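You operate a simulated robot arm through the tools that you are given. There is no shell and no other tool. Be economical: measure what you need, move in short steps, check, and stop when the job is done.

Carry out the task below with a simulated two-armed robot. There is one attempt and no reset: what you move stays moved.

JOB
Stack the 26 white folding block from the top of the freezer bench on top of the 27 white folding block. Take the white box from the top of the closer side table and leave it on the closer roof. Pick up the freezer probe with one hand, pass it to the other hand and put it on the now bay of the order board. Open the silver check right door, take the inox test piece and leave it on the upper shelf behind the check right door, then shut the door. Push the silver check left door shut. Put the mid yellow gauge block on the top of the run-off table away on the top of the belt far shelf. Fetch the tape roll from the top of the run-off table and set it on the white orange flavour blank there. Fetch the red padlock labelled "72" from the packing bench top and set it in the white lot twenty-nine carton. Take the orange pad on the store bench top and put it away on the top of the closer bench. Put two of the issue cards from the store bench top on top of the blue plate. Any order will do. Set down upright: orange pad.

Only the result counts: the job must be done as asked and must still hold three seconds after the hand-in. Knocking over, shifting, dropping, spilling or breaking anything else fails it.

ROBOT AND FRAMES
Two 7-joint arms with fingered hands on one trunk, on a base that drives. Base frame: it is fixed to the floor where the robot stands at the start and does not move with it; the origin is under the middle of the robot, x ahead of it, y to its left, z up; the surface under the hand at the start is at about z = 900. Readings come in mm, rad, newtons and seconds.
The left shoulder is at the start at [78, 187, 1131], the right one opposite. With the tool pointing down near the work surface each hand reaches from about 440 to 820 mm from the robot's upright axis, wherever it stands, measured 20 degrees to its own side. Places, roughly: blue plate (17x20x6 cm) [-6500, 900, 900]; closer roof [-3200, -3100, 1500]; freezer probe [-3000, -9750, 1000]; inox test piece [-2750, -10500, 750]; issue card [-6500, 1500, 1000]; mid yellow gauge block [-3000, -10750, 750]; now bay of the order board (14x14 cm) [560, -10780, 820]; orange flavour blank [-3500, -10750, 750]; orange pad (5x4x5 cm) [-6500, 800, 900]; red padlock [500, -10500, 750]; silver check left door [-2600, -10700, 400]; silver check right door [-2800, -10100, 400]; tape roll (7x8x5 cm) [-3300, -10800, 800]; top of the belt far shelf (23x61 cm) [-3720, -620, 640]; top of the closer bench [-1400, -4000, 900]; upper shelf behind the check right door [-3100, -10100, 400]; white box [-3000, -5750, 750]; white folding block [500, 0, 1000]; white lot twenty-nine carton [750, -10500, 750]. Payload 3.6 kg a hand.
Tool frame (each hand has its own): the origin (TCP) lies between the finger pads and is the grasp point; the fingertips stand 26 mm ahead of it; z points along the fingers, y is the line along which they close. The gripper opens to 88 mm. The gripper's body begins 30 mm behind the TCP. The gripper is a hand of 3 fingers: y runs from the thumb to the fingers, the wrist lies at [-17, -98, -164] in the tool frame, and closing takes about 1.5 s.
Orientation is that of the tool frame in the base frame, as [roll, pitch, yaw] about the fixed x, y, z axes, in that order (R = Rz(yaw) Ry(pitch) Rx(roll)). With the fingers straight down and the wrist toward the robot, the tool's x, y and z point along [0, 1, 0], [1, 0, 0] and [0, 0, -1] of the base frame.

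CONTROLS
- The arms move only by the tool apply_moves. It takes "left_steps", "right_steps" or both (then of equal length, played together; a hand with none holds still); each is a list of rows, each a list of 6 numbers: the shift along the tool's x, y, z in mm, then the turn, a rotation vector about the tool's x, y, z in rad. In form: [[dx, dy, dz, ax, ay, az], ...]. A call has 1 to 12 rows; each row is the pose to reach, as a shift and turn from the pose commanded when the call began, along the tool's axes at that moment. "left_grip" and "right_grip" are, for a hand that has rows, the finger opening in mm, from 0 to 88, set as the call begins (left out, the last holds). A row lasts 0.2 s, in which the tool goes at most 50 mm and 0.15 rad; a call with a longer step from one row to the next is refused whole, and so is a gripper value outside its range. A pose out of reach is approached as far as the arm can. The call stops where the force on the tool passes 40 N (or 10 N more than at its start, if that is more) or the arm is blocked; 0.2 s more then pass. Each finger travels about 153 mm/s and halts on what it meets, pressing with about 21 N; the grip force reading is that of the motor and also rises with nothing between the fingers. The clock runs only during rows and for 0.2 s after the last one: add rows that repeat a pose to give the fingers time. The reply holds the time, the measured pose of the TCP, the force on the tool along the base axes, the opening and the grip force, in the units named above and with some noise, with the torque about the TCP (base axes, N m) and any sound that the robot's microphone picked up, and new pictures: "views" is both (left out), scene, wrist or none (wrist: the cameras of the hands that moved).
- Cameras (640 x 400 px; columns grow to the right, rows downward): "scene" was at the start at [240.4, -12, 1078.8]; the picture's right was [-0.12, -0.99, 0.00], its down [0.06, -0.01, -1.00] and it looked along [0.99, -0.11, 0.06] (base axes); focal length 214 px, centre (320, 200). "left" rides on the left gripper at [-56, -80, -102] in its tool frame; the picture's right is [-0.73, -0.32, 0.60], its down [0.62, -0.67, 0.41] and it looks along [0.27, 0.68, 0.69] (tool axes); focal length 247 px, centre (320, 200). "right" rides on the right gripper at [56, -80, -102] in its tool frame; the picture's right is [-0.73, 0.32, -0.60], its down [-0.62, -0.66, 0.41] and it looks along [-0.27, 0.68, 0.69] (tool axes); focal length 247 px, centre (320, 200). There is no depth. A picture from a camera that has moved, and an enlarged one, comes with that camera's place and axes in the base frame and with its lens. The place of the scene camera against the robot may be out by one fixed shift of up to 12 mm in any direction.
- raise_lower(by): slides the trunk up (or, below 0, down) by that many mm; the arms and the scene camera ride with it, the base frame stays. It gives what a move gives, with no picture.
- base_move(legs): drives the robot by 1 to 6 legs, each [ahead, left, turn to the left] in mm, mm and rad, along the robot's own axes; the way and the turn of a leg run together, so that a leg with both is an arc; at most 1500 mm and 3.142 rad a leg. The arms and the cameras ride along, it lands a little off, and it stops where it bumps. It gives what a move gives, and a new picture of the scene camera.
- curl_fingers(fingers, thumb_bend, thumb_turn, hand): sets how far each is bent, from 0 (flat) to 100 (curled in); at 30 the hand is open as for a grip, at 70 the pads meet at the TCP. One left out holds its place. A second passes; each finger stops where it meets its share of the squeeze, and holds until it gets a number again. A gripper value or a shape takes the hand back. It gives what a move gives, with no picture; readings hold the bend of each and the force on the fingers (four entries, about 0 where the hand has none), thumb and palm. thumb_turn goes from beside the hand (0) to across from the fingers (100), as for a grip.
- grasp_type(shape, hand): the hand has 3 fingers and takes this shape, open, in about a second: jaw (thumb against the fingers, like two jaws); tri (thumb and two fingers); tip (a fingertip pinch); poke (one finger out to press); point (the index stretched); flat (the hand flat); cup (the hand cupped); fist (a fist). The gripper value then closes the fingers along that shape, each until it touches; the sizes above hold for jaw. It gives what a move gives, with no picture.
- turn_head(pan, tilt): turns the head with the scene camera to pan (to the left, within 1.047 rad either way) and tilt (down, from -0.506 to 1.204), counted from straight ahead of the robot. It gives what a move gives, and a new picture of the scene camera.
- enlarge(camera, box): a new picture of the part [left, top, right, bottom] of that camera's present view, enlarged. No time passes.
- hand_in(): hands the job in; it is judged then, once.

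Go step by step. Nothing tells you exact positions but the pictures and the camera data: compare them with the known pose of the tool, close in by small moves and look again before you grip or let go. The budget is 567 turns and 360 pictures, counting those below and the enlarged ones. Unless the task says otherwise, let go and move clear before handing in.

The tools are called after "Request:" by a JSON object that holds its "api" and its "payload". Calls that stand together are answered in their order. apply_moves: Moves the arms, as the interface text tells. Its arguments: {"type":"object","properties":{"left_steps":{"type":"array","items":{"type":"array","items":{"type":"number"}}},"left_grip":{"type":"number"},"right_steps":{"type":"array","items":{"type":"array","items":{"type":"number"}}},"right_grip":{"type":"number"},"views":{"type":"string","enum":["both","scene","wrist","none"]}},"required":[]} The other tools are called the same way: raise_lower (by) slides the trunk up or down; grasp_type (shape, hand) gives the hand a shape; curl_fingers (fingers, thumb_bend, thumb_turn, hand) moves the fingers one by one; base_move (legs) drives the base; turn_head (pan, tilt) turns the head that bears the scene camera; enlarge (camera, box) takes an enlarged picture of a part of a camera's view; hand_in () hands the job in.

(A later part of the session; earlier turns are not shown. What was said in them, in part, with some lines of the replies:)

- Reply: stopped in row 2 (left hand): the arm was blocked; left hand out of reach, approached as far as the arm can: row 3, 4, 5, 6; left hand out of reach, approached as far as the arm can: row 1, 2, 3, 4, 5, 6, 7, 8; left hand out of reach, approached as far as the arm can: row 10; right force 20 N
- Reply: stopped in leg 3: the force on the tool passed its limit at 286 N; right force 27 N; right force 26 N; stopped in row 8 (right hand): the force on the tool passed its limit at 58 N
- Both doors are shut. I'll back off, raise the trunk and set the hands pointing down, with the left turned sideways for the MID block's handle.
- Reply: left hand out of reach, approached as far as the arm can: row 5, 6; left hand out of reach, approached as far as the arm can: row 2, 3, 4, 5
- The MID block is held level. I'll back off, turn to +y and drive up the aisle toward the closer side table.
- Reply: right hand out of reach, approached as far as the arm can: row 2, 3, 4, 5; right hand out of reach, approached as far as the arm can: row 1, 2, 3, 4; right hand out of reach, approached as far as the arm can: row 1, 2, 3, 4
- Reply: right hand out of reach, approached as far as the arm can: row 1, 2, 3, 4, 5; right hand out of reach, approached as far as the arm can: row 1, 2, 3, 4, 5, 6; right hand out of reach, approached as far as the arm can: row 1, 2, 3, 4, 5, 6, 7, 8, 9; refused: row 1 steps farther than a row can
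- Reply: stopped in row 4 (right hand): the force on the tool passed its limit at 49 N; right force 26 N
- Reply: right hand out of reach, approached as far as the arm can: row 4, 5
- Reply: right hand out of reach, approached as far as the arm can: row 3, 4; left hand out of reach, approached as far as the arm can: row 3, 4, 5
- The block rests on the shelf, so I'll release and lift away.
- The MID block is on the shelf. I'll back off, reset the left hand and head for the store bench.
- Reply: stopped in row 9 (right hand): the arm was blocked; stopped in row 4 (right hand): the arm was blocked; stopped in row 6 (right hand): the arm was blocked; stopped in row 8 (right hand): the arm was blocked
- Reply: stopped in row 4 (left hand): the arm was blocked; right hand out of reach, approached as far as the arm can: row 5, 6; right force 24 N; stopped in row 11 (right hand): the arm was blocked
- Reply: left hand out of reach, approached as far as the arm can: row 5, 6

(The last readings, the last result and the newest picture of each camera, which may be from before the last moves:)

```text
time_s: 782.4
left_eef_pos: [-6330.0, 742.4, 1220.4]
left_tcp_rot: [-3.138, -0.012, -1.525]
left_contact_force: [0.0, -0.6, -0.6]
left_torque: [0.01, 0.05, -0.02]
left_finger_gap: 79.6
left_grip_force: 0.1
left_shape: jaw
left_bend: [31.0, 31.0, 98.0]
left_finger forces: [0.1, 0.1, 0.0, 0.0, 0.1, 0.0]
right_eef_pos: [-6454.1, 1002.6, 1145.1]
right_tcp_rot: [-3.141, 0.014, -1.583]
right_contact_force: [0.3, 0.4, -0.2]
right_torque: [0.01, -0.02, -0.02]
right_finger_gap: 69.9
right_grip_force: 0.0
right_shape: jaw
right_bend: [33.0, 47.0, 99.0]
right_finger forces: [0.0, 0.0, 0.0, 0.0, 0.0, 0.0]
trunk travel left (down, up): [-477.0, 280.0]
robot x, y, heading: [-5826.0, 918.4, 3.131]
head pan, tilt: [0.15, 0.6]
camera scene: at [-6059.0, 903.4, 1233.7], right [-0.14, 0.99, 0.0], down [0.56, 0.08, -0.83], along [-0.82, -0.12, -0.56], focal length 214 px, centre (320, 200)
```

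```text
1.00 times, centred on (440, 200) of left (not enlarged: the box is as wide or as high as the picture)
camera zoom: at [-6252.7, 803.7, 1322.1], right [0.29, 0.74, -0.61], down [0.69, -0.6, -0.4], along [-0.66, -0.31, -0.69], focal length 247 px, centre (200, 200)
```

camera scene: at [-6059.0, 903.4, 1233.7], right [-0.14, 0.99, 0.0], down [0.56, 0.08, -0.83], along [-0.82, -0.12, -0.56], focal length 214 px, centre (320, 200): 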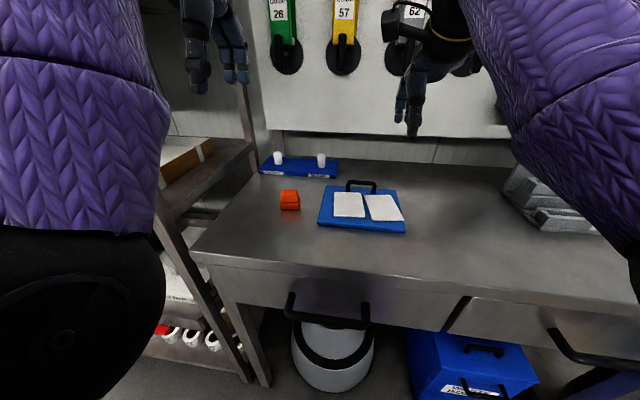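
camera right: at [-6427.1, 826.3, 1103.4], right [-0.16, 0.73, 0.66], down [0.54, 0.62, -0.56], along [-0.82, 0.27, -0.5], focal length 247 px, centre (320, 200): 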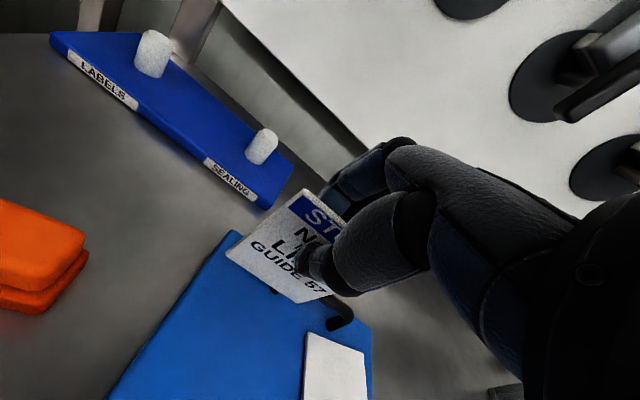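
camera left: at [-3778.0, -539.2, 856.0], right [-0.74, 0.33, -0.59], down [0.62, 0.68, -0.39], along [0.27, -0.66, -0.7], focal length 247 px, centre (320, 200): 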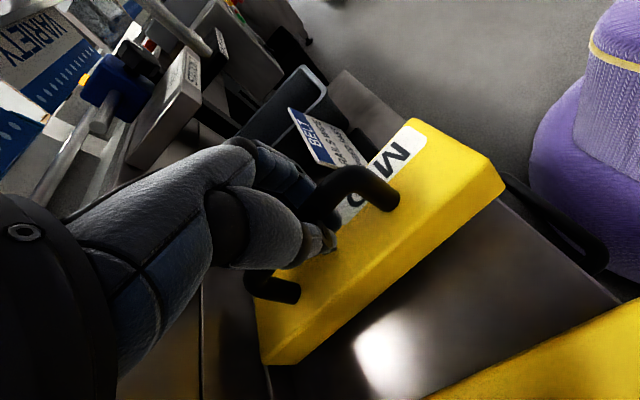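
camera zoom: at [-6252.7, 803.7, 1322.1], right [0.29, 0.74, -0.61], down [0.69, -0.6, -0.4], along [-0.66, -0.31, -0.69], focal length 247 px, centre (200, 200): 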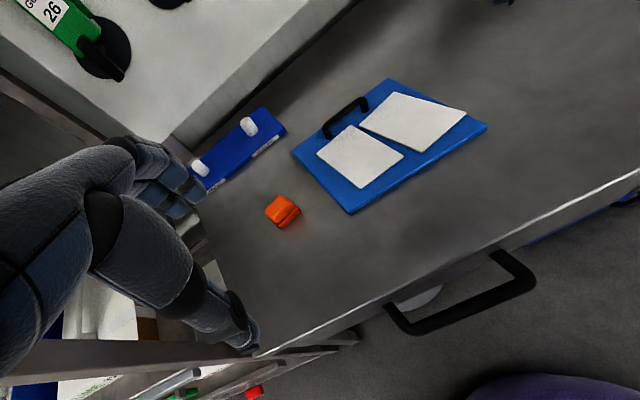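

Request:
{"api": "apply_moves", "payload": {"left_steps": [[-5, 24, 34, 0, 0, 0.01], [-11, 48, 68, 0, 0, 0.02], [-16, 72, 102, 0, 0, 0.03], [-21, 96, 136, 0, 0, 0.04], [-26, 120, 170, 0, 0, 0.046], [-32, 144, 205, 0, 0, 0.046], [-32, 144, 205, 0, 0, 0.046]], "left_grip": 75}}

Request:
{"api": "enlarge", "payload": {"camera": "left", "box": [300, 160, 500, 360]}}

```text
time_s: 784.0
left_eef_pos: [-6474.0, 769.6, 1016.2]
left_tcp_rot: [-3.139, -0.011, -1.574]
left_contact_force: [0.8, -0.3, -0.1]
left_torque: [0.01, 0.01, 0.01]
left_finger_gap: 75.4
left_grip_force: 0.1
left_shape: jaw
left_bend: [32.0, 40.0, 98.0]
left_finger forces: [0.0, 0.1, 0.1, 0.1, 0.0, 0.0]
right_eef_pos: [-6454.0, 1001.4, 1144.9]
right_tcp_rot: [-3.14, 0.013, -1.58]
right_contact_force: [0.4, 0.3, 0.6]
right_torque: [0.0, 0.02, 0.01]
right_finger_gap: 69.7
right_grip_force: 0.1
right_shape: jaw
right_bend: [33.0, 47.0, 99.0]
right_finger forces: [0.1, 0.0, 0.1, 0.0, 0.1, 0.0]
trunk travel left (down, up): [-477.0, 280.0]
robot x, y, heading: [-5824.5, 917.7, 3.136]
head pan, tilt: [0.15, 0.6]
camera scene: at [-6058.8, 903.5, 1233.7], right [-0.14, 0.99, 0.0], down [0.56, 0.08, -0.83], along [-0.82, -0.12, -0.56], focal length 214 px, centre (320, 200)
camera left: at [-6393.8, 826.7, 1116.8], right [0.32, 0.73, -0.6], down [0.66, -0.63, -0.4], along [-0.67, -0.27, -0.69], focal length 247 px, centre (320, 200)
```

scene: 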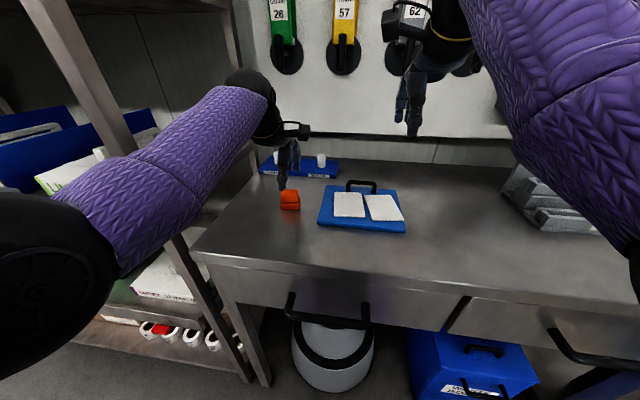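
left: 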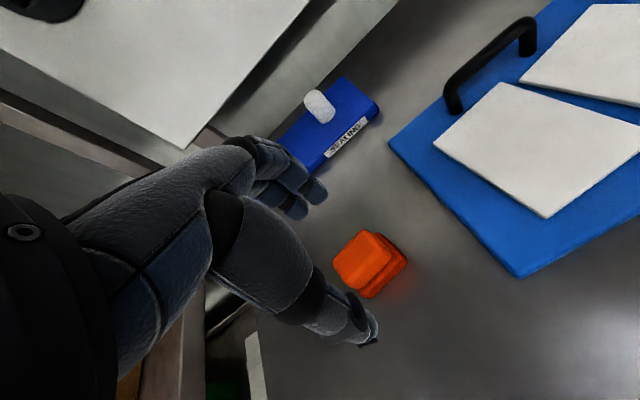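

```text
2.00 times, centred on (400, 260) of left
camera zoom: at [-6393.8, 826.7, 1116.8], right [0.32, 0.73, -0.6], down [0.66, -0.63, -0.4], along [-0.67, -0.27, -0.69], focal length 494 px, centre (160, 80)
```

zoom: 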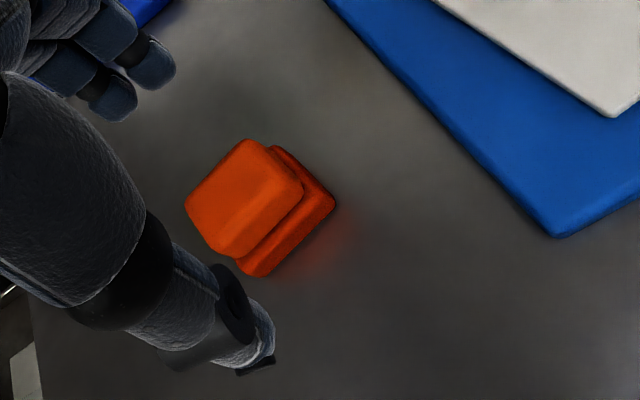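

Request:
{"api": "apply_moves", "payload": {"left_steps": [[0, 6, 10, 0, 0, -0.12], [0, 6, 30, 0, 0, -0.25], [0, 6, 55, 0, 0, -0.25], [0, 6, 76, 0, 0, -0.25], [0, 6, 76, 0, 0, -0.25]]}}

```text
time_s: 785.2
left_eef_pos: [-6478.9, 767.3, 938.0]
left_tcp_rot: [-3.14, -0.01, -1.324]
left_contact_force: [0.2, 0.0, -0.2]
left_torque: [0.01, 0.01, -0.01]
left_finger_gap: 75.1
left_grip_force: 0.1
left_shape: jaw
left_bend: [32.0, 40.0, 98.0]
left_finger forces: [0.1, 0.0, 0.0, 0.0, 0.1, 0.0]
right_eef_pos: [-6454.2, 1001.7, 1145.5]
right_tcp_rot: [-3.14, 0.012, -1.584]
right_contact_force: [0.5, -0.1, 0.4]
right_torque: [0.04, 0.0, -0.03]
right_finger_gap: 69.8
right_grip_force: 0.1
right_shape: jaw
right_bend: [33.0, 47.0, 99.0]
right_finger forces: [0.1, 0.1, 0.0, 0.0, 0.1, 0.1]
trunk travel left (down, up): [-477.0, 280.0]
robot x, y, heading: [-5823.8, 919.2, 3.132]
head pan, tilt: [0.15, 0.6]
camera scene: at [-6059.1, 903.4, 1233.6], right [-0.14, 0.99, 0.0], down [0.56, 0.08, -0.83], along [-0.82, -0.12, -0.57], focal length 214 px, centre (320, 200)
camera left: at [-6416.8, 842.7, 1039.4], right [0.13, 0.78, -0.61], down [0.8, -0.45, -0.4], along [-0.59, -0.43, -0.69], focal length 247 px, centre (320, 200)
```

scene: 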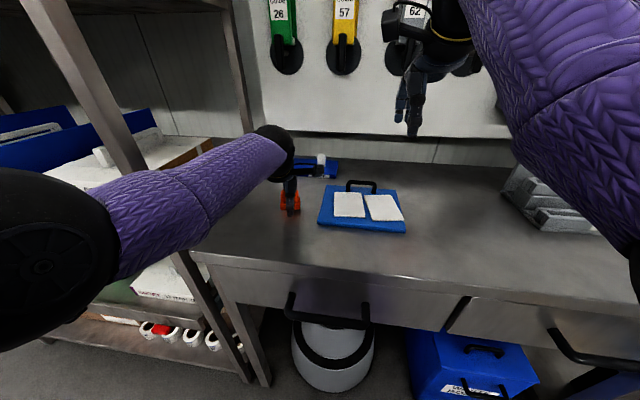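
left: 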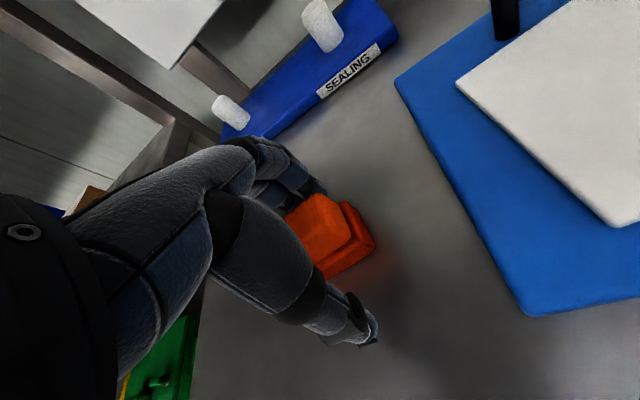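

Request:
{"api": "apply_moves", "payload": {"left_steps": [[0, 0, 0, 0, 0, 0], [0, 0, 0, 0, 0, 0], [0, 0, 0, 0, 0, 0], [0, 0, 0, 0, 0, 0], [0, 0, 0, 0, 0, 0], [0, 0, 0, 0, 0, 0], [0, 0, 0, 0, 0, 0], [0, 0, -20, 0, 0, 0], [0, 0, -55, 0, 0, 0], [0, 0, -95, 0, 0, 0], [0, 0, -130, 0, 0, 0], [0, 0, -130, 0, 0, 0]], "left_grip": 5}}

```text
time_s: 787.8
left_eef_pos: [-6480.3, 769.9, 1070.6]
left_tcp_rot: [-3.14, -0.009, -1.325]
left_contact_force: [-0.1, -0.4, -0.3]
left_torque: [0.01, 0.02, 0.0]
left_finger_gap: 30.4
left_grip_force: 20.9
left_shape: jaw
left_bend: [50.0, 72.0, 100.0]
left_finger forces: [9.5, 9.0, 0.0, 0.0, 17.6, 0.0]
right_eef_pos: [-6454.8, 1000.7, 1144.5]
right_tcp_rot: [-3.139, 0.012, -1.583]
right_contact_force: [0.9, 0.5, -0.5]
right_torque: [-0.01, 0.0, -0.01]
right_finger_gap: 69.8
right_grip_force: 0.1
right_shape: jaw
right_bend: [33.0, 47.0, 99.0]
right_finger forces: [0.0, 0.0, 0.1, 0.0, 0.1, 0.1]
trunk travel left (down, up): [-477.0, 280.0]
robot x, y, heading: [-5823.5, 916.5, 3.131]
head pan, tilt: [0.15, 0.6]
camera scene: at [-6059.4, 903.2, 1233.6], right [-0.14, 0.99, 0.0], down [0.56, 0.08, -0.82], along [-0.82, -0.12, -0.57], focal length 214 px, centre (320, 200)
camera left: at [-6417.3, 845.5, 1171.8], right [0.13, 0.78, -0.61], down [0.8, -0.45, -0.4], along [-0.59, -0.43, -0.69], focal length 247 px, centre (320, 200)
```

scene: 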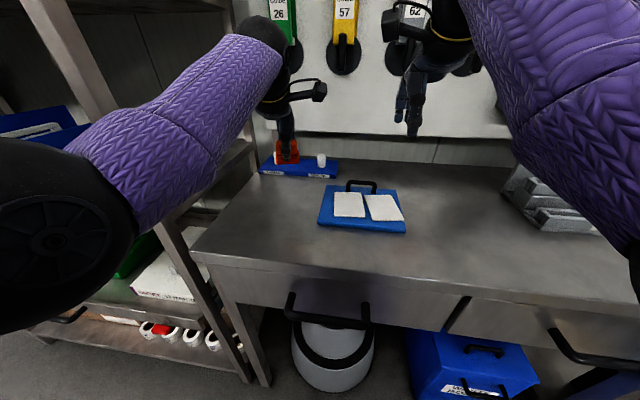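
left: 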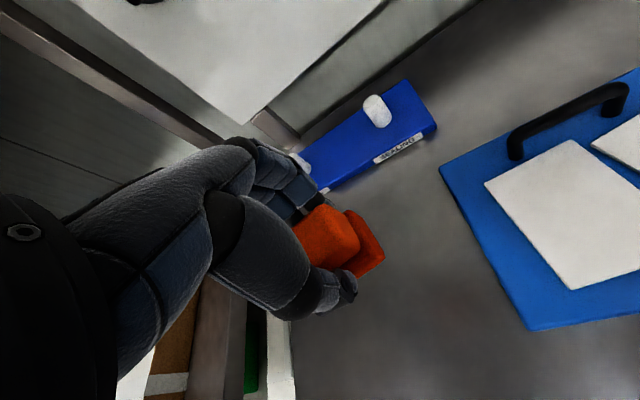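

The pad is held upright. I'll take the known route back north around the wrapper machine, then down the corridor to the closer bench.

Request:
{"api": "base_move", "payload": {"legs": [[-430, 0, 0], [0, 0, -1.56], [1500, 0, 0], [1500, 0, 0], [1500, 0, 0]]}}

Request:
{"api": "turn_head", "payload": {"pan": 0.0, "tilt": 0.25}}

```text
time_s: 815.1
left_eef_pos: [-5666.1, 6027.4, 1069.9]
left_tcp_rot: [-3.139, -0.01, -2.826]
left_contact_force: [-0.4, -0.8, -1.0]
left_torque: [-0.01, -0.05, 0.01]
left_finger_gap: 30.2
left_grip_force: 21.5
left_shape: jaw
left_bend: [50.0, 72.0, 100.0]
left_finger forces: [9.5, 8.8, 0.0, 0.0, 17.4, 0.0]
right_eef_pos: [-5431.2, 6017.5, 1144.9]
right_tcp_rot: [-3.138, 0.011, -3.085]
right_contact_force: [0.1, -0.6, -0.2]
right_torque: [0.02, -0.01, -0.02]
right_finger_gap: 69.7
right_grip_force: 0.1
right_shape: jaw
right_bend: [33.0, 47.0, 99.0]
right_finger forces: [0.0, 0.0, 0.0, 0.0, 0.0, 0.0]
trunk travel left (down, up): [-477.0, 280.0]
robot x, y, heading: [-5472.6, 5384.0, 1.631]
head pan, tilt: [0.15, 0.6]
camera scene: at [-5510.0, 5605.1, 1233.5], right [0.98, 0.21, 0.0], down [0.12, -0.55, -0.82], along [-0.17, 0.81, -0.57], focal length 214 px, centre (320, 200)
```

scene: 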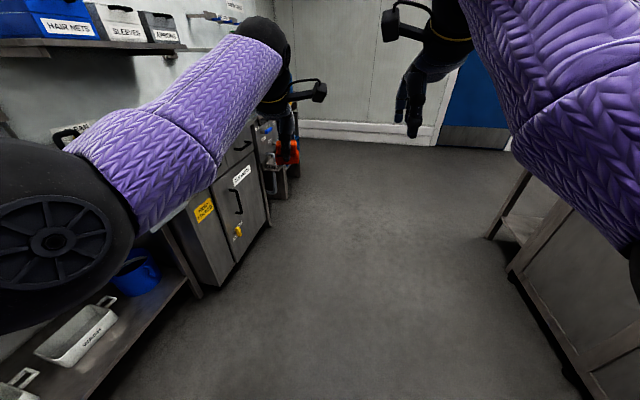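

```text
time_s: 816.0
left_eef_pos: [-5665.9, 6026.1, 1070.4]
left_tcp_rot: [-3.138, -0.009, -2.825]
left_contact_force: [0.4, 0.1, -0.3]
left_torque: [-0.02, 0.0, 0.01]
left_finger_gap: 30.2
left_grip_force: 20.8
left_shape: jaw
left_bend: [50.0, 72.0, 100.0]
left_finger forces: [9.3, 8.9, 0.0, 0.0, 17.5, 0.0]
right_eef_pos: [-5432.1, 6018.7, 1145.5]
right_tcp_rot: [-3.14, 0.013, -3.084]
right_contact_force: [-0.2, 0.2, -0.5]
right_torque: [-0.02, 0.01, -0.03]
right_finger_gap: 69.6
right_grip_force: 0.2
right_shape: jaw
right_bend: [33.0, 47.0, 99.0]
right_finger forces: [0.1, 0.1, 0.0, 0.1, 0.0, 0.1]
trunk travel left (down, up): [-477.0, 280.0]
robot x, y, heading: [-5470.2, 5380.5, 1.632]
head pan, tilt: [0.0, 0.25]
camera scene: at [-5497.2, 5611.6, 1265.7], right [1.0, 0.06, 0.0], down [0.02, -0.25, -0.97], along [-0.06, 0.97, -0.25], focal length 214 px, centre (320, 200)
```

scene: 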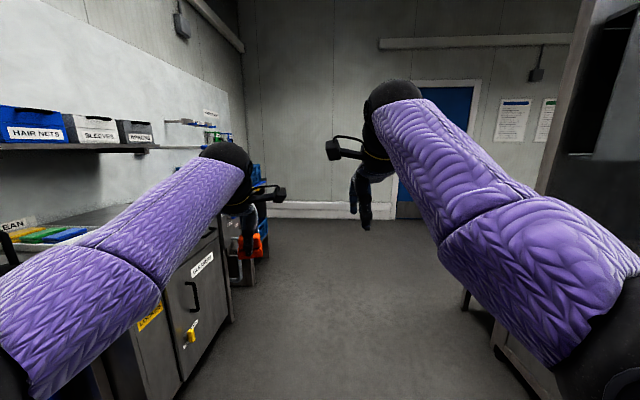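

Request:
{"api": "base_move", "payload": {"legs": [[0, -220, -0.06], [1500, 0, 0], [1200, 0, 0], [0, 0, -1.571]]}}

Request:
{"api": "base_move", "payload": {"legs": [[1500, 0, 0], [1500, 0, 0], [700, 0, 0]]}}

```text
time_s: 834.0
left_eef_pos: [-4601.4, 8275.8, 1070.1]
left_tcp_rot: [-3.138, -0.01, 1.897]
left_contact_force: [-0.1, 0.2, 0.2]
left_torque: [-0.05, 0.02, -0.01]
left_finger_gap: 30.0
left_grip_force: 20.9
left_shape: jaw
left_bend: [50.0, 72.0, 100.0]
left_finger forces: [9.4, 8.8, 0.0, 0.0, 17.6, 0.0]
right_eef_pos: [-4609.0, 8042.4, 1144.7]
right_tcp_rot: [-3.139, 0.013, 1.638]
right_contact_force: [-0.5, 0.3, 0.9]
right_torque: [0.0, -0.04, -0.02]
right_finger_gap: 69.9
right_grip_force: 0.1
right_shape: jaw
right_bend: [33.0, 47.0, 99.0]
right_finger forces: [0.1, 0.0, 0.0, 0.1, 0.1, 0.0]
trunk travel left (down, up): [-477.0, 280.0]
robot x, y, heading: [-5242.4, 8081.0, 0.067]
head pan, tilt: [0.0, 0.25]
camera scene: at [-5022.4, 8092.5, 1265.8], right [0.07, -1.0, 0.0], down [-0.25, -0.02, -0.97], along [0.97, 0.07, -0.25], focal length 214 px, centre (320, 200)
```

scene: 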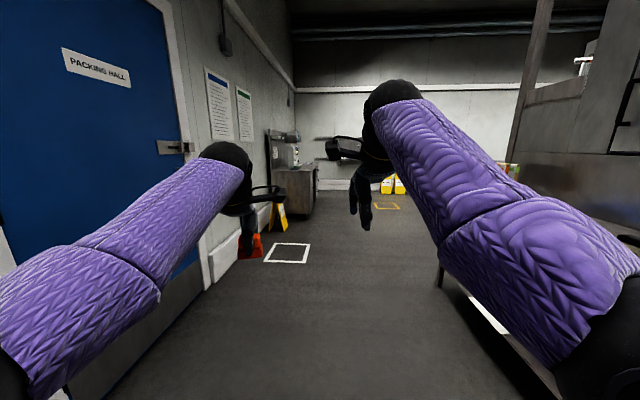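

```text
time_s: 851.3
left_eef_pos: [-1148.1, 8680.1, 1069.4]
left_tcp_rot: [-3.14, -0.013, 2.019]
left_contact_force: [0.1, 0.0, -0.4]
left_torque: [0.01, 0.04, 0.0]
left_finger_gap: 29.8
left_grip_force: 21.2
left_shape: jaw
left_bend: [50.0, 72.0, 100.0]
left_finger forces: [9.2, 9.2, 0.0, 0.0, 17.5, 0.0]
right_eef_pos: [-1128.0, 8450.4, 1144.2]
right_tcp_rot: [-3.137, 0.008, 1.76]
right_contact_force: [0.6, 0.1, -0.3]
right_torque: [-0.01, 0.03, 0.02]
right_finger_gap: 69.7
right_grip_force: 0.0
right_shape: jaw
right_bend: [33.0, 47.0, 99.0]
right_finger forces: [0.0, 0.0, 0.0, 0.0, 0.1, 0.1]
trunk travel left (down, up): [-477.0, 280.0]
robot x, y, heading: [-1764.7, 8409.9, 0.193]
head pan, tilt: [0.0, 0.25]
stopped in leg 3: the robot was blocked; the commanded pose is now the measured one
camera scene: at [-1544.1, 8450.2, 1265.3], right [0.19, -0.98, 0.0], down [-0.24, -0.05, -0.97], along [0.95, 0.19, -0.25], focal length 214 px, centre (320, 200)
```

scene: 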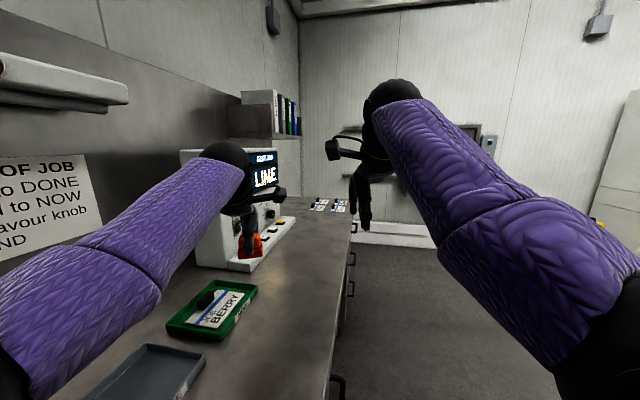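

I've drifted into the desk area. I'll back straight out and correct heading.

Request:
{"api": "base_move", "payload": {"legs": [[-500, 0, 0]]}}

Request:
{"api": "enlarge", "payload": {"camera": "scene", "box": [0, 100, 400, 350]}}

```text
time_s: 854.3
left_eef_pos: [-1657.0, 8579.5, 1071.7]
left_tcp_rot: [-3.14, -0.01, 2.012]
left_contact_force: [0.7, -0.7, 0.3]
left_torque: [-0.03, -0.01, -0.02]
left_finger_gap: 29.8
left_grip_force: 20.4
left_shape: jaw
left_bend: [50.0, 72.0, 100.0]
left_finger forces: [9.2, 9.0, 0.0, 0.1, 17.6, 0.0]
right_eef_pos: [-1638.3, 8348.8, 1145.7]
right_tcp_rot: [3.142, 0.01, 1.756]
right_contact_force: [-0.9, 1.0, -0.7]
right_torque: [0.01, -0.02, 0.02]
right_finger_gap: 69.8
right_grip_force: 0.1
right_shape: jaw
right_bend: [33.0, 47.0, 99.0]
right_finger forces: [0.0, 0.1, 0.0, 0.1, 0.0, 0.1]
trunk travel left (down, up): [-477.0, 280.0]
robot x, y, heading: [-2270.9, 8309.1, 0.195]
head pan, tilt: [0.0, 0.25]
camera scene: at [-2054.1, 8350.7, 1266.0], right [0.19, -0.98, 0.0], down [-0.24, -0.05, -0.97], along [0.95, 0.18, -0.25], focal length 214 px, centre (320, 200)
```

scene: 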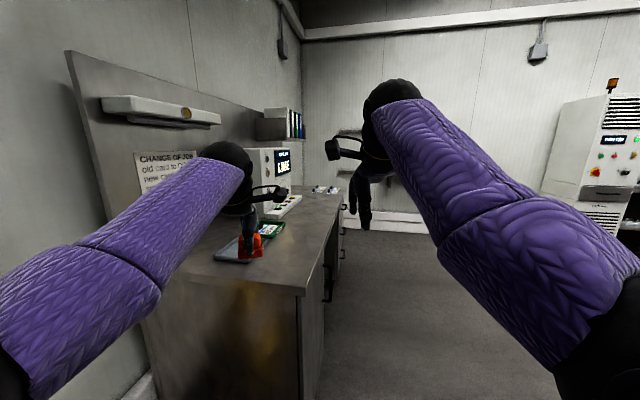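

```text
1.60 times, centred on (200, 225) of scene
camera zoom: at [-2054.1, 8350.7, 1266.0], right [0.19, -0.98, 0.0], down [-0.24, -0.05, -0.97], along [0.95, 0.18, -0.25], focal length 343 px, centre (512, 160)
```

zoom: 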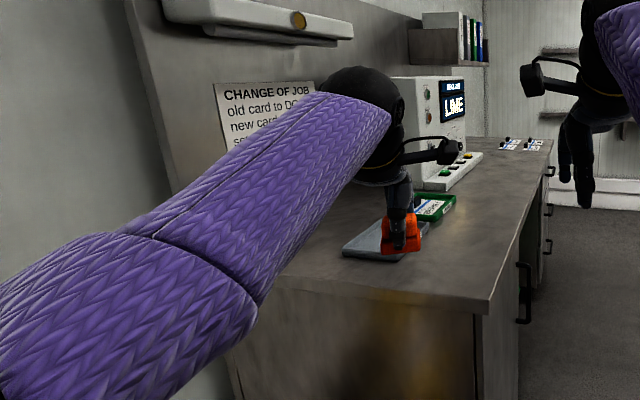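

Request:
{"api": "base_move", "payload": {"legs": [[0, 0, -1.376], [1500, 0, 0], [1500, 0, 0]]}}

```text
time_s: 872.0
left_eef_pos: [-671.7, 5047.5, 1071.1]
left_tcp_rot: [-3.141, -0.012, 0.674]
left_contact_force: [-0.5, -0.7, -0.4]
left_torque: [0.0, 0.02, 0.0]
left_finger_gap: 29.6
left_grip_force: 21.0
left_shape: jaw
left_bend: [50.0, 73.0, 100.0]
left_finger forces: [9.1, 8.8, 0.0, 0.1, 17.4, 0.1]
right_eef_pos: [-890.8, 4975.6, 1145.4]
right_tcp_rot: [-3.14, 0.009, 0.416]
right_contact_force: [0.1, 0.4, -0.9]
right_torque: [-0.02, 0.0, 0.01]
right_finger_gap: 69.9
right_grip_force: 0.2
right_shape: jaw
right_bend: [33.0, 47.0, 99.0]
right_finger forces: [0.0, 0.1, 0.0, 0.0, 0.1, 0.0]
trunk travel left (down, up): [-477.0, 280.0]
robot x, y, heading: [-1075.0, 5581.7, -1.149]
head pan, tilt: [0.0, 0.25]
```

Request:
{"api": "base_move", "payload": {"legs": [[1200, 0, 0], [0, 0, -0.42], [1500, 0, 0], [1500, 0, 0]]}}

```text
time_s: 893.3
left_eef_pos: [-295.6, 841.5, 1070.3]
left_tcp_rot: [-3.137, -0.01, 0.265]
left_contact_force: [0.2, -0.1, -1.0]
left_torque: [0.03, -0.01, -0.03]
left_finger_gap: 29.3
left_grip_force: 21.1
left_shape: jaw
left_bend: [50.0, 73.0, 100.0]
left_finger forces: [9.1, 8.7, 0.0, 0.0, 17.3, 0.0]
right_eef_pos: [-527.4, 863.0, 1145.9]
right_tcp_rot: [-3.139, 0.009, 0.008]
right_contact_force: [0.1, -0.6, -0.3]
right_torque: [-0.02, 0.0, -0.01]
right_finger_gap: 69.6
right_grip_force: 0.1
right_shape: jaw
right_bend: [33.0, 47.0, 99.0]
right_finger forces: [0.0, 0.0, 0.1, 0.1, 0.1, 0.0]
trunk travel left (down, up): [-477.0, 280.0]
robot x, y, heading: [-457.1, 1495.3, -1.559]
head pan, tilt: [0.0, 0.25]
```

Request:
{"api": "base_move", "payload": {"legs": [[1490, -100, -0.01], [1500, 0, 0], [1500, 0, 0]]}}

Request:
{"api": "turn_head", "payload": {"pan": -0.3, "tilt": 0.25}}

```text
time_s: 914.3
left_eef_pos: [-575.0, -3534.7, 1070.4]
left_tcp_rot: [-3.138, -0.009, 0.245]
left_contact_force: [-0.7, 0.1, -0.1]
left_torque: [0.0, -0.01, 0.02]
left_finger_gap: 29.7
left_grip_force: 21.2
left_shape: jaw
left_bend: [50.0, 73.0, 100.0]
left_finger forces: [9.0, 8.8, 0.0, 0.1, 17.3, 0.0]
right_eef_pos: [-804.3, -3509.3, 1146.1]
right_tcp_rot: [-3.139, 0.009, -0.013]
right_contact_force: [-0.3, 0.5, -0.3]
right_torque: [0.03, -0.01, -0.05]
right_finger_gap: 69.8
right_grip_force: 0.0
right_shape: jaw
right_bend: [33.0, 47.0, 99.0]
right_finger forces: [0.0, 0.0, 0.0, 0.1, 0.0, 0.1]
trunk travel left (down, up): [-477.0, 280.0]
robot x, y, heading: [-721.1, -2879.7, -1.577]
head pan, tilt: [0.0, 0.25]
```

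```text
time_s: 915.1
left_eef_pos: [-574.2, -3535.1, 1069.6]
left_tcp_rot: [-3.14, -0.011, 0.244]
left_contact_force: [0.0, 0.5, -0.6]
left_torque: [0.01, 0.03, -0.03]
left_finger_gap: 29.5
left_grip_force: 21.1
left_shape: jaw
left_bend: [50.0, 73.0, 100.0]
left_finger forces: [9.1, 8.7, 0.0, 0.0, 17.3, 0.0]
right_eef_pos: [-804.3, -3508.6, 1145.4]
right_tcp_rot: [-3.14, 0.011, -0.013]
right_contact_force: [0.0, 0.9, -0.4]
right_torque: [0.0, -0.03, 0.05]
right_finger_gap: 69.7
right_grip_force: 0.1
right_shape: jaw
right_bend: [33.0, 47.0, 99.0]
right_finger forces: [0.0, 0.0, 0.0, 0.1, 0.0, 0.0]
trunk travel left (down, up): [-477.0, 280.0]
robot x, y, heading: [-719.3, -2876.7, -1.577]
head pan, tilt: [-0.3, 0.25]
```

Request:
{"api": "enlarge", "payload": {"camera": "scene", "box": [200, 100, 600, 350]}}

```text
refused: no pictures are left
```

No pictures remain, so I'll finish the last step by measured geometry and touch. From earlier views the closer bench's south-east corner is about [-1180, -4400] at z≈900. First I'll tuck the right hand and raise for clearance.

Request:
{"api": "apply_moves", "payload": {"right_steps": [[0, -40, -15, 0, 0, 0], [0, -80, -30, 0, 0, 0], [0, -120, -45, 0, 0, 0], [0, -150, -60, 0, 0, 0], [0, -150, -60, 0, 0, 0]], "views": "none"}}

Request:
{"api": "raise_lower", "payload": {"by": 80}}

Request:
{"api": "base_move", "payload": {"legs": [[1265, 270, 0], [0, 0, -1.565]]}}

```text
time_s: 916.5
left_eef_pos: [-574.4, -3535.3, 1070.3]
left_tcp_rot: [-3.141, -0.01, 0.244]
left_contact_force: [-0.3, 0.4, -1.4]
left_torque: [0.02, -0.02, 0.0]
left_finger_gap: 29.8
left_grip_force: 21.3
left_shape: jaw
left_bend: [50.0, 73.0, 100.0]
left_finger forces: [9.0, 8.7, 0.1, 0.0, 17.3, 0.1]
right_eef_pos: [-822.4, -3377.0, 1249.9]
right_tcp_rot: [3.039, 0.026, -0.048]
right_contact_force: [-0.2, 0.5, 0.1]
right_torque: [-0.03, 0.06, -0.04]
right_finger_gap: 69.8
right_grip_force: 0.1
right_shape: jaw
right_bend: [33.0, 47.0, 99.0]
right_finger forces: [0.0, 0.1, 0.0, 0.0, 0.0, 0.0]
trunk travel left (down, up): [-477.0, 280.0]
robot x, y, heading: [-716.8, -2879.5, -1.579]
head pan, tilt: [-0.3, 0.25]
stopped in row 5 (right hand): the arm was blocked; the commanded pose is now the measured one
no pictures are left
```

```text
time_s: 917.7
left_eef_pos: [-575.2, -3535.6, 1148.9]
left_tcp_rot: [-3.138, -0.011, 0.244]
left_contact_force: [0.1, -0.1, -0.5]
left_torque: [-0.02, 0.02, 0.03]
left_finger_gap: 29.2
left_grip_force: 21.3
left_shape: jaw
left_bend: [50.0, 73.0, 100.0]
left_finger forces: [9.2, 8.9, 0.0, 0.0, 17.3, 0.0]
right_eef_pos: [-831.5, -3379.7, 1326.5]
right_tcp_rot: [3.033, 0.046, -0.065]
right_contact_force: [1.3, -0.1, -0.1]
right_torque: [0.02, 0.01, -0.04]
right_finger_gap: 69.8
right_grip_force: 0.1
right_shape: jaw
right_bend: [33.0, 47.0, 99.0]
right_finger forces: [0.0, 0.1, 0.0, 0.1, 0.0, 0.1]
trunk travel left (down, up): [-557.0, 200.0]
robot x, y, heading: [-720.3, -2881.1, -1.582]
head pan, tilt: [-0.3, 0.25]
```

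```text
time_s: 927.8
left_eef_pos: [-1117.9, -4280.2, 1150.6]
left_tcp_rot: [-3.139, -0.01, -1.297]
left_contact_force: [0.2, 0.8, 0.0]
left_torque: [0.03, 0.0, -0.01]
left_finger_gap: 29.2
left_grip_force: 21.0
left_shape: jaw
left_bend: [51.0, 73.0, 100.0]
left_finger forces: [9.1, 8.7, 0.0, 0.0, 17.2, 0.0]
right_eef_pos: [-970.3, -4018.1, 1331.5]
right_tcp_rot: [3.027, 0.043, -1.603]
right_contact_force: [-0.7, -0.2, 0.0]
right_torque: [0.02, 0.0, -0.01]
right_finger_gap: 69.7
right_grip_force: 0.0
right_shape: jaw
right_bend: [33.0, 47.0, 99.0]
right_finger forces: [0.1, 0.0, 0.0, 0.0, 0.0, 0.0]
trunk travel left (down, up): [-557.0, 200.0]
robot x, y, heading: [-469.6, -4117.7, -3.121]
head pan, tilt: [-0.3, 0.25]
```

Request:
{"api": "base_move", "payload": {"legs": [[157, 0, -0.02]]}}

Request:
{"api": "raise_lower", "payload": {"by": -80}}

Request:
{"api": "apply_moves", "payload": {"left_steps": [[0, 0, 25, 0, 0, 0], [0, 0, 50, 0, 0, 0], [0, 0, 75, 0, 0, 0], [0, 0, 100, 0, 0, 0], [0, 0, 112, 0, 0, 0], [0, 0, 112, 0, 0, 0]], "views": "none"}}

```text
time_s: 929.2
left_eef_pos: [-1282.1, -4267.5, 1149.6]
left_tcp_rot: [-3.139, -0.009, -1.319]
left_contact_force: [0.3, 0.4, -0.5]
left_torque: [0.02, 0.01, -0.01]
left_finger_gap: 29.2
left_grip_force: 21.0
left_shape: jaw
left_bend: [51.0, 73.0, 100.0]
left_finger forces: [9.0, 8.6, 0.0, 0.1, 17.4, 0.1]
right_eef_pos: [-1128.8, -4007.4, 1331.1]
right_tcp_rot: [3.028, 0.045, -1.63]
right_contact_force: [0.1, -1.0, 0.2]
right_torque: [-0.04, -0.01, 0.01]
right_finger_gap: 69.9
right_grip_force: 0.0
right_shape: jaw
right_bend: [33.0, 47.0, 99.0]
right_finger forces: [0.1, 0.0, 0.0, 0.0, 0.0, 0.0]
trunk travel left (down, up): [-557.0, 200.0]
robot x, y, heading: [-628.3, -4117.0, 3.14]
head pan, tilt: [-0.3, 0.25]
```

```text
time_s: 930.4
left_eef_pos: [-1280.3, -4266.4, 1070.9]
left_tcp_rot: [3.141, -0.008, -1.32]
left_contact_force: [-0.4, -0.2, 0.0]
left_torque: [-0.01, 0.03, 0.02]
left_finger_gap: 29.0
left_grip_force: 20.7
left_shape: jaw
left_bend: [51.0, 73.0, 100.0]
left_finger forces: [9.0, 8.5, 0.0, 0.0, 17.2, 0.1]
right_eef_pos: [-1131.1, -3996.6, 1249.7]
right_tcp_rot: [3.022, 0.066, -1.649]
right_contact_force: [0.1, -1.1, -0.8]
right_torque: [0.03, 0.03, -0.01]
right_finger_gap: 69.8
right_grip_force: 0.1
right_shape: jaw
right_bend: [33.0, 47.0, 99.0]
right_finger forces: [0.0, 0.1, 0.0, 0.1, 0.0, 0.0]
trunk travel left (down, up): [-477.0, 280.0]
robot x, y, heading: [-628.2, -4118.4, 3.14]
head pan, tilt: [-0.3, 0.25]
```

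```text
time_s: 931.8
left_eef_pos: [-1279.7, -4268.0, 960.2]
left_tcp_rot: [-3.14, -0.011, -1.319]
left_contact_force: [0.8, -0.4, 0.3]
left_torque: [-0.01, -0.03, 0.01]
left_finger_gap: 29.2
left_grip_force: 20.9
left_shape: jaw
left_bend: [51.0, 73.0, 100.0]
left_finger forces: [9.0, 8.7, 0.0, 0.0, 17.1, 0.0]
right_eef_pos: [-1130.3, -3998.6, 1250.7]
right_tcp_rot: [3.02, 0.063, -1.648]
right_contact_force: [0.6, -0.3, -0.4]
right_torque: [-0.02, 0.01, 0.0]
right_finger_gap: 69.9
right_grip_force: 0.0
right_shape: jaw
right_bend: [33.0, 47.0, 99.0]
right_finger forces: [0.1, 0.0, 0.1, 0.0, 0.0, 0.0]
trunk travel left (down, up): [-477.0, 280.0]
robot x, y, heading: [-624.7, -4114.2, 3.144]
head pan, tilt: [-0.3, 0.25]
no pictures are left
```

No contact down to z 960. I'll lower in small steps, feeling for the bench.

Request:
{"api": "apply_moves", "payload": {"left_steps": [[0, 0, 4, 0, 0, 0], [0, 0, 8, 0, 0, 0], [0, 0, 12, 0, 0, 0], [0, 0, 15, 0, 0, 0], [0, 0, 15, 0, 0, 0]], "views": "none"}}

Request:
{"api": "apply_moves", "payload": {"left_steps": [[0, 0, 2, 0, 0, 0], [0, 0, 4, 0, 0, 0], [0, 0, 6, 0, 0, 0], [0, 0, 6, 0, 0, 0]], "views": "none"}}

```text
time_s: 933.0
left_eef_pos: [-1280.1, -4268.0, 943.7]
left_tcp_rot: [3.141, -0.01, -1.319]
left_contact_force: [-0.8, -0.2, -1.1]
left_torque: [0.0, 0.02, 0.01]
left_finger_gap: 29.2
left_grip_force: 21.2
left_shape: jaw
left_bend: [51.0, 73.0, 100.0]
left_finger forces: [9.0, 8.6, 0.0, 0.0, 17.0, 0.0]
right_eef_pos: [-1130.7, -3997.2, 1252.5]
right_tcp_rot: [3.017, 0.062, -1.645]
right_contact_force: [-0.5, 0.1, 0.0]
right_torque: [-0.01, 0.03, 0.01]
right_finger_gap: 69.7
right_grip_force: 0.0
right_shape: jaw
right_bend: [33.0, 47.0, 99.0]
right_finger forces: [0.0, 0.1, 0.1, 0.0, 0.0, 0.0]
trunk travel left (down, up): [-477.0, 280.0]
robot x, y, heading: [-627.8, -4113.3, 3.141]
head pan, tilt: [-0.3, 0.25]
no pictures are left
```

```text
time_s: 934.0
left_eef_pos: [-1279.7, -4268.8, 937.1]
left_tcp_rot: [-3.139, -0.01, -1.32]
left_contact_force: [-0.3, 0.8, -0.6]
left_torque: [0.0, -0.01, 0.0]
left_finger_gap: 29.1
left_grip_force: 21.0
left_shape: jaw
left_bend: [51.0, 73.0, 100.0]
left_finger forces: [8.9, 8.5, 0.0, 0.0, 17.1, 0.0]
right_eef_pos: [-1131.4, -3999.0, 1252.9]
right_tcp_rot: [3.016, 0.062, -1.645]
right_contact_force: [0.7, 0.9, 0.6]
right_torque: [0.0, 0.01, 0.0]
right_finger_gap: 69.7
right_grip_force: 0.1
right_shape: jaw
right_bend: [33.0, 47.0, 99.0]
right_finger forces: [0.1, 0.0, 0.0, 0.1, 0.0, 0.0]
trunk travel left (down, up): [-477.0, 280.0]
robot x, y, heading: [-624.6, -4118.4, 3.14]
head pan, tilt: [-0.3, 0.25]
no pictures are left
```

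Request:
{"api": "apply_moves", "payload": {"left_steps": [[0, 0, 2, 0, 0, 0], [0, 0, 4, 0, 0, 0], [0, 0, 6, 0, 0, 0], [0, 0, 6, 0, 0, 0]], "views": "none"}}

```text
time_s: 935.0
left_eef_pos: [-1279.0, -4268.9, 931.2]
left_tcp_rot: [-3.139, -0.011, -1.319]
left_contact_force: [0.0, 0.6, -0.7]
left_torque: [-0.03, -0.01, 0.01]
left_finger_gap: 28.9
left_grip_force: 21.6
left_shape: jaw
left_bend: [51.0, 73.0, 100.0]
left_finger forces: [9.0, 8.6, 0.0, 0.1, 17.0, 0.0]
right_eef_pos: [-1130.9, -3998.1, 1253.8]
right_tcp_rot: [3.017, 0.062, -1.645]
right_contact_force: [0.6, 0.1, 0.3]
right_torque: [0.0, -0.01, -0.02]
right_finger_gap: 69.9
right_grip_force: 0.0
right_shape: jaw
right_bend: [33.0, 47.0, 99.0]
right_finger forces: [0.0, 0.1, 0.1, 0.0, 0.0, 0.1]
trunk travel left (down, up): [-477.0, 280.0]
robot x, y, heading: [-627.5, -4117.8, 3.14]
head pan, tilt: [-0.3, 0.25]
no pictures are left
```

Request:
{"api": "apply_moves", "payload": {"left_steps": [[0, 0, 2, 0, 0, 0], [0, 0, 4, 0, 0, 0], [0, 0, 6, 0, 0, 0], [0, 0, 8, 0, 0, 0], [0, 0, 8, 0, 0, 0]], "views": "none"}}

```text
time_s: 936.2
left_eef_pos: [-1279.3, -4268.5, 924.7]
left_tcp_rot: [-3.14, -0.01, -1.319]
left_contact_force: [0.4, -0.2, -1.1]
left_torque: [-0.03, -0.02, -0.03]
left_finger_gap: 29.1
left_grip_force: 21.9
left_shape: jaw
left_bend: [51.0, 73.0, 100.0]
left_finger forces: [9.0, 8.6, 0.0, 0.0, 17.0, 0.0]
right_eef_pos: [-1131.0, -3999.2, 1253.2]
right_tcp_rot: [3.016, 0.063, -1.645]
right_contact_force: [-0.4, 0.2, 0.8]
right_torque: [0.0, 0.04, 0.0]
right_finger_gap: 69.9
right_grip_force: 0.0
right_shape: jaw
right_bend: [33.0, 47.0, 99.0]
right_finger forces: [0.1, 0.0, 0.1, 0.1, 0.1, 0.0]
trunk travel left (down, up): [-477.0, 280.0]
robot x, y, heading: [-625.6, -4117.9, 3.141]
head pan, tilt: [-0.3, 0.25]
no pictures are left
```

The bench may be lower (about 880) with its corner nearer x≈-1230, so I'll raise a little, move further in and feel again.

Request:
{"api": "apply_moves", "payload": {"left_steps": [[0, 0, -25, 0, 0, 0], [0, 0, -60, 0, 0, 0], [0, 0, -60, 0, 0, 0]], "views": "none"}}

Request:
{"api": "base_move", "payload": {"legs": [[60, 0, 0]]}}

Request:
{"api": "apply_moves", "payload": {"left_steps": [[0, 0, 20, 0, 0, 0], [0, 0, 40, 0, 0, 0], [0, 0, 55, 0, 0, 0], [0, 0, 60, 0, 0, 0], [0, 0, 63, 0, 0, 0], [0, 0, 66, 0, 0, 0], [0, 0, 66, 0, 0, 0]], "views": "none"}}

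```text
time_s: 937.0
left_eef_pos: [-1281.4, -4269.2, 983.7]
left_tcp_rot: [-3.138, -0.01, -1.317]
left_contact_force: [-0.8, -0.3, -1.1]
left_torque: [0.03, 0.03, 0.05]
left_finger_gap: 29.0
left_grip_force: 21.3
left_shape: jaw
left_bend: [51.0, 73.0, 100.0]
left_finger forces: [9.0, 8.4, 0.0, 0.0, 16.9, 0.1]
right_eef_pos: [-1130.6, -3998.5, 1254.3]
right_tcp_rot: [3.014, 0.061, -1.644]
right_contact_force: [-0.8, -1.1, -0.5]
right_torque: [-0.03, 0.03, 0.0]
right_finger_gap: 69.6
right_grip_force: 0.2
right_shape: jaw
right_bend: [33.0, 47.0, 99.0]
right_finger forces: [0.0, 0.1, 0.1, 0.0, 0.0, 0.0]
trunk travel left (down, up): [-477.0, 280.0]
robot x, y, heading: [-622.7, -4117.5, 3.14]
head pan, tilt: [-0.3, 0.25]
no pictures are left
```

```text
time_s: 937.9
left_eef_pos: [-1343.5, -4267.4, 982.4]
left_tcp_rot: [-3.135, -0.01, -1.319]
left_contact_force: [-1.1, -0.6, -0.1]
left_torque: [0.01, -0.02, -0.01]
left_finger_gap: 29.0
left_grip_force: 21.1
left_shape: jaw
left_bend: [51.0, 73.0, 100.0]
left_finger forces: [9.0, 8.6, 0.0, 0.0, 16.9, 0.0]
right_eef_pos: [-1193.1, -3999.0, 1253.1]
right_tcp_rot: [3.017, 0.062, -1.647]
right_contact_force: [0.4, -0.9, -0.1]
right_torque: [-0.02, -0.01, 0.01]
right_finger_gap: 69.9
right_grip_force: 0.0
right_shape: jaw
right_bend: [33.0, 47.0, 99.0]
right_finger forces: [0.1, 0.0, 0.0, 0.0, 0.0, 0.1]
trunk travel left (down, up): [-477.0, 280.0]
robot x, y, heading: [-690.9, -4115.3, 3.14]
head pan, tilt: [-0.3, 0.25]
```

```text
time_s: 939.5
left_eef_pos: [-1343.0, -4268.6, 917.1]
left_tcp_rot: [-3.141, -0.012, -1.321]
left_contact_force: [-0.4, -0.1, -0.6]
left_torque: [-0.01, -0.02, -0.02]
left_finger_gap: 29.2
left_grip_force: 21.0
left_shape: jaw
left_bend: [51.0, 73.0, 100.0]
left_finger forces: [8.9, 8.4, 0.1, 0.1, 16.6, 0.0]
right_eef_pos: [-1191.8, -3997.6, 1253.5]
right_tcp_rot: [3.015, 0.065, -1.649]
right_contact_force: [0.2, 0.2, 0.4]
right_torque: [0.0, 0.0, 0.02]
right_finger_gap: 69.8
right_grip_force: 0.1
right_shape: jaw
right_bend: [33.0, 47.0, 99.0]
right_finger forces: [0.0, 0.0, 0.1, 0.0, 0.1, 0.1]
trunk travel left (down, up): [-477.0, 280.0]
robot x, y, heading: [-688.8, -4114.7, 3.137]
head pan, tilt: [-0.3, 0.25]
no pictures are left
```

Request:
{"api": "apply_moves", "payload": {"left_steps": [[0, 0, 3, 0, 0, 0], [0, 0, 6, 0, 0, 0], [0, 0, 9, 0, 0, 0], [0, 0, 9, 0, 0, 0]], "views": "none"}}

```text
time_s: 940.5
left_eef_pos: [-1342.6, -4268.0, 907.5]
left_tcp_rot: [-3.14, -0.01, -1.321]
left_contact_force: [1.0, 0.5, -0.2]
left_torque: [-0.01, -0.01, -0.01]
left_finger_gap: 29.0
left_grip_force: 21.2
left_shape: jaw
left_bend: [51.0, 73.0, 100.0]
left_finger forces: [8.9, 8.6, 0.0, 0.1, 16.6, 0.1]
right_eef_pos: [-1192.0, -3997.2, 1253.6]
right_tcp_rot: [3.015, 0.064, -1.647]
right_contact_force: [0.4, 0.0, -0.1]
right_torque: [0.0, 0.0, -0.01]
right_finger_gap: 70.0
right_grip_force: 0.1
right_shape: jaw
right_bend: [33.0, 47.0, 99.0]
right_finger forces: [0.1, 0.0, 0.2, 0.0, 0.0, 0.0]
trunk travel left (down, up): [-477.0, 280.0]
robot x, y, heading: [-684.9, -4115.8, 3.14]
head pan, tilt: [-0.3, 0.25]
no pictures are left
```

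Request:
{"api": "apply_moves", "payload": {"left_steps": [[0, 0, 2, 0, 0, 0], [0, 0, 4, 0, 0, 0], [0, 0, 6, 0, 0, 0], [0, 0, 8, 0, 0, 0], [0, 0, 8, 0, 0, 0]], "views": "none"}}

```text
time_s: 941.7
left_eef_pos: [-1342.4, -4268.1, 900.6]
left_tcp_rot: [-3.141, -0.011, -1.32]
left_contact_force: [0.7, 0.6, 0.2]
left_torque: [0.01, 0.0, -0.01]
left_finger_gap: 29.1
left_grip_force: 21.0
left_shape: jaw
left_bend: [51.0, 73.0, 100.0]
left_finger forces: [9.1, 8.5, 0.1, 0.1, 16.5, 0.1]
right_eef_pos: [-1190.4, -3996.8, 1253.2]
right_tcp_rot: [3.016, 0.064, -1.647]
right_contact_force: [0.1, 0.2, 0.8]
right_torque: [-0.01, -0.02, -0.01]
right_finger_gap: 69.7
right_grip_force: 0.0
right_shape: jaw
right_bend: [33.0, 47.0, 99.0]
right_finger forces: [0.0, 0.0, 0.0, 0.0, 0.0, 0.1]
trunk travel left (down, up): [-477.0, 280.0]
robot x, y, heading: [-685.5, -4119.5, 3.14]
head pan, tilt: [-0.3, 0.25]
no pictures are left
```

Request:
{"api": "apply_moves", "payload": {"left_steps": [[0, 0, 2, 0, 0, 0], [0, 0, 4, 0, 0, 0], [0, 0, 6, 0, 0, 0], [0, 0, 8, 0, 0, 0], [0, 0, 8, 0, 0, 0]], "views": "none"}}

Request:
{"api": "apply_moves", "payload": {"left_steps": [[0, 0, 2, 0, 0, 0], [0, 0, 4, 0, 0, 0], [0, 0, 6, 0, 0, 0], [0, 0, 8, 0, 0, 0], [0, 0, 8, 0, 0, 0]], "views": "none"}}

```text
time_s: 942.9
left_eef_pos: [-1341.6, -4268.3, 895.0]
left_tcp_rot: [3.137, -0.008, -1.323]
left_contact_force: [-2.1, 2.8, 17.9]
left_torque: [0.05, 0.02, -0.01]
left_finger_gap: 30.9
left_grip_force: 20.6
left_shape: jaw
left_bend: [50.0, 74.0, 100.0]
left_finger forces: [12.0, 11.2, 0.1, 0.0, 21.0, 0.0]
right_eef_pos: [-1189.6, -3996.4, 1254.2]
right_tcp_rot: [3.015, 0.064, -1.648]
right_contact_force: [-0.9, -0.7, -0.3]
right_torque: [0.02, 0.0, 0.01]
right_finger_gap: 69.9
right_grip_force: 0.1
right_shape: jaw
right_bend: [33.0, 47.0, 99.0]
right_finger forces: [0.0, 0.0, 0.0, 0.1, 0.0, 0.0]
trunk travel left (down, up): [-477.0, 280.0]
robot x, y, heading: [-683.1, -4115.7, 3.136]
head pan, tilt: [-0.3, 0.25]
no pictures are left
```

```text
time_s: 944.1
left_eef_pos: [-1340.7, -4270.2, 895.8]
left_tcp_rot: [3.13, -0.006, -1.322]
left_contact_force: [-1.1, 8.0, 27.6]
left_torque: [0.13, 0.06, -0.1]
left_finger_gap: 31.9
left_grip_force: 20.7
left_shape: jaw
left_bend: [49.0, 74.0, 100.0]
left_finger forces: [12.8, 11.1, 0.1, 0.0, 23.4, 0.1]
left hand out of reach, approached as far as the arm can: row 2, 3, 4, 5
right_eef_pos: [-1189.1, -3995.6, 1254.4]
right_tcp_rot: [3.013, 0.062, -1.648]
right_contact_force: [-0.1, -0.5, -0.3]
right_torque: [0.01, 0.01, -0.02]
right_finger_gap: 69.8
right_grip_force: 0.1
right_shape: jaw
right_bend: [33.0, 47.0, 99.0]
right_finger forces: [0.0, 0.0, 0.0, 0.1, 0.0, 0.1]
trunk travel left (down, up): [-477.0, 280.0]
robot x, y, heading: [-684.8, -4114.4, 3.139]
head pan, tilt: [-0.3, 0.25]
no pictures are left
```

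The pad touched a flat surface at z≈860, which matches the bench. I'll relieve the pressure, release and lift straight up.

Request:
{"api": "apply_moves", "payload": {"left_steps": [[0, 0, -6, 0, 0, 0], [0, 0, -10, 0, 0, 0], [0, 0, -10, 0, 0, 0], [0, 0, -10, 0, 0, 0]], "views": "none"}}

```text
time_s: 945.1
left_eef_pos: [-1335.9, -4272.5, 896.6]
left_tcp_rot: [-3.136, -0.014, -1.318]
left_contact_force: [-0.8, 0.1, 1.7]
left_torque: [0.0, 0.05, -0.03]
left_finger_gap: 31.1
left_grip_force: 21.2
left_shape: jaw
left_bend: [49.0, 74.0, 100.0]
left_finger forces: [11.6, 8.5, 0.1, 0.0, 19.0, 0.0]
right_eef_pos: [-1192.0, -3997.5, 1251.8]
right_tcp_rot: [3.015, 0.064, -1.647]
right_contact_force: [-0.2, -0.2, 0.2]
right_torque: [-0.01, 0.0, 0.0]
right_finger_gap: 69.8
right_grip_force: 0.2
right_shape: jaw
right_bend: [33.0, 47.0, 99.0]
right_finger forces: [0.1, 0.0, 0.0, 0.1, 0.0, 0.0]
trunk travel left (down, up): [-477.0, 280.0]
robot x, y, heading: [-687.8, -4116.6, 3.139]
head pan, tilt: [-0.3, 0.25]
no pictures are left
```

Request:
{"api": "apply_moves", "payload": {"left_steps": [[0, 0, 0, 0, 0, 0], [0, 0, 0, 0, 0, 0], [0, 0, 0, 0, 0, 0], [0, 0, 0, 0, 0, 0], [0, 0, 0, 0, 0, 0], [0, 0, 0, 0, 0, 0]], "left_grip": 70, "views": "none"}}

Request:
{"api": "raise_lower", "payload": {"by": 180}}

Request:
{"api": "base_move", "payload": {"legs": [[-300, 0, 0]]}}

```text
time_s: 946.5
left_eef_pos: [-1337.7, -4271.0, 900.2]
left_tcp_rot: [-3.14, -0.01, -1.318]
left_contact_force: [0.4, 0.4, -0.4]
left_torque: [0.01, 0.02, -0.04]
left_finger_gap: 69.9
left_grip_force: 0.0
left_shape: jaw
left_bend: [33.0, 47.0, 99.0]
left_finger forces: [0.0, 0.1, 0.0, 0.0, 0.0, 0.0]
right_eef_pos: [-1190.3, -3995.6, 1254.2]
right_tcp_rot: [3.014, 0.064, -1.649]
right_contact_force: [0.2, 0.5, 0.5]
right_torque: [0.02, 0.04, 0.01]
right_finger_gap: 69.6
right_grip_force: 0.1
right_shape: jaw
right_bend: [33.0, 47.0, 99.0]
right_finger forces: [0.0, 0.1, 0.1, 0.1, 0.0, 0.0]
trunk travel left (down, up): [-477.0, 280.0]
robot x, y, heading: [-687.9, -4116.7, 3.14]
head pan, tilt: [-0.3, 0.25]
no pictures are left
```

```text
time_s: 948.5
left_eef_pos: [-1339.7, -4271.4, 1087.1]
left_tcp_rot: [3.128, -0.006, -1.319]
left_contact_force: [-0.1, 0.3, -0.3]
left_torque: [0.03, 0.0, -0.01]
left_finger_gap: 69.7
left_grip_force: 0.0
left_shape: jaw
left_bend: [33.0, 47.0, 99.0]
left_finger forces: [0.1, 0.1, 0.1, 0.0, 0.0, 0.1]
right_eef_pos: [-1193.0, -3987.6, 1433.3]
right_tcp_rot: [3.009, 0.079, -1.666]
right_contact_force: [-0.1, 0.6, -0.6]
right_torque: [-0.03, 0.02, 0.01]
right_finger_gap: 69.9
right_grip_force: 0.1
right_shape: jaw
right_bend: [33.0, 47.0, 99.0]
right_finger forces: [0.0, 0.0, 0.0, 0.0, 0.0, 0.1]
trunk travel left (down, up): [-657.0, 100.0]
robot x, y, heading: [-685.8, -4115.9, 3.141]
head pan, tilt: [-0.3, 0.25]
```

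```text
time_s: 950.6
left_eef_pos: [-1032.3, -4275.1, 1087.0]
left_tcp_rot: [3.129, -0.007, -1.314]
left_contact_force: [0.3, -0.3, -0.1]
left_torque: [-0.02, -0.01, -0.01]
left_finger_gap: 69.7
left_grip_force: 0.1
left_shape: jaw
left_bend: [33.0, 47.0, 99.0]
left_finger forces: [0.0, 0.1, 0.1, 0.1, 0.0, 0.0]
right_eef_pos: [-889.9, -3989.7, 1435.5]
right_tcp_rot: [3.006, 0.079, -1.658]
right_contact_force: [-0.1, -0.6, 1.0]
right_torque: [-0.02, -0.02, 0.0]
right_finger_gap: 70.2
right_grip_force: 0.2
right_shape: jaw
right_bend: [33.0, 47.0, 99.0]
right_finger forces: [0.0, 0.1, 0.1, 0.0, 0.0, 0.0]
trunk travel left (down, up): [-657.0, 100.0]
robot x, y, heading: [-381.2, -4114.9, -3.139]
head pan, tilt: [-0.3, 0.25]
```

The left hand released cleanly and is clear, and both hands are empty. I'm handing in.

Request:
{"api": "hand_in", "payload": {}}

```text
The job is handed in.
```

I've handed in the job with every item attempted. All but the last were checked by camera; the orange pad was set down on the closer bench by position and touch alone, because the picture budget ran out first.

The less certain points:
- **Orange pad:** It met a flat surface at about z = 860, close to where I expect the bench top. I couldn't see it stand after release.
- **Desk bump:** On the way back with the pad, the robot's base drove into a desk near the north wall. The items on the desk looked undisturbed afterwards.
- **White box:** The hand pressed on the box a few times before I got a clean grip. It stayed upright and is now on the closer roof.
- **Right door:** While I was going around to shut it, a finger hit its handle hard. Both doors looked shut when I left.
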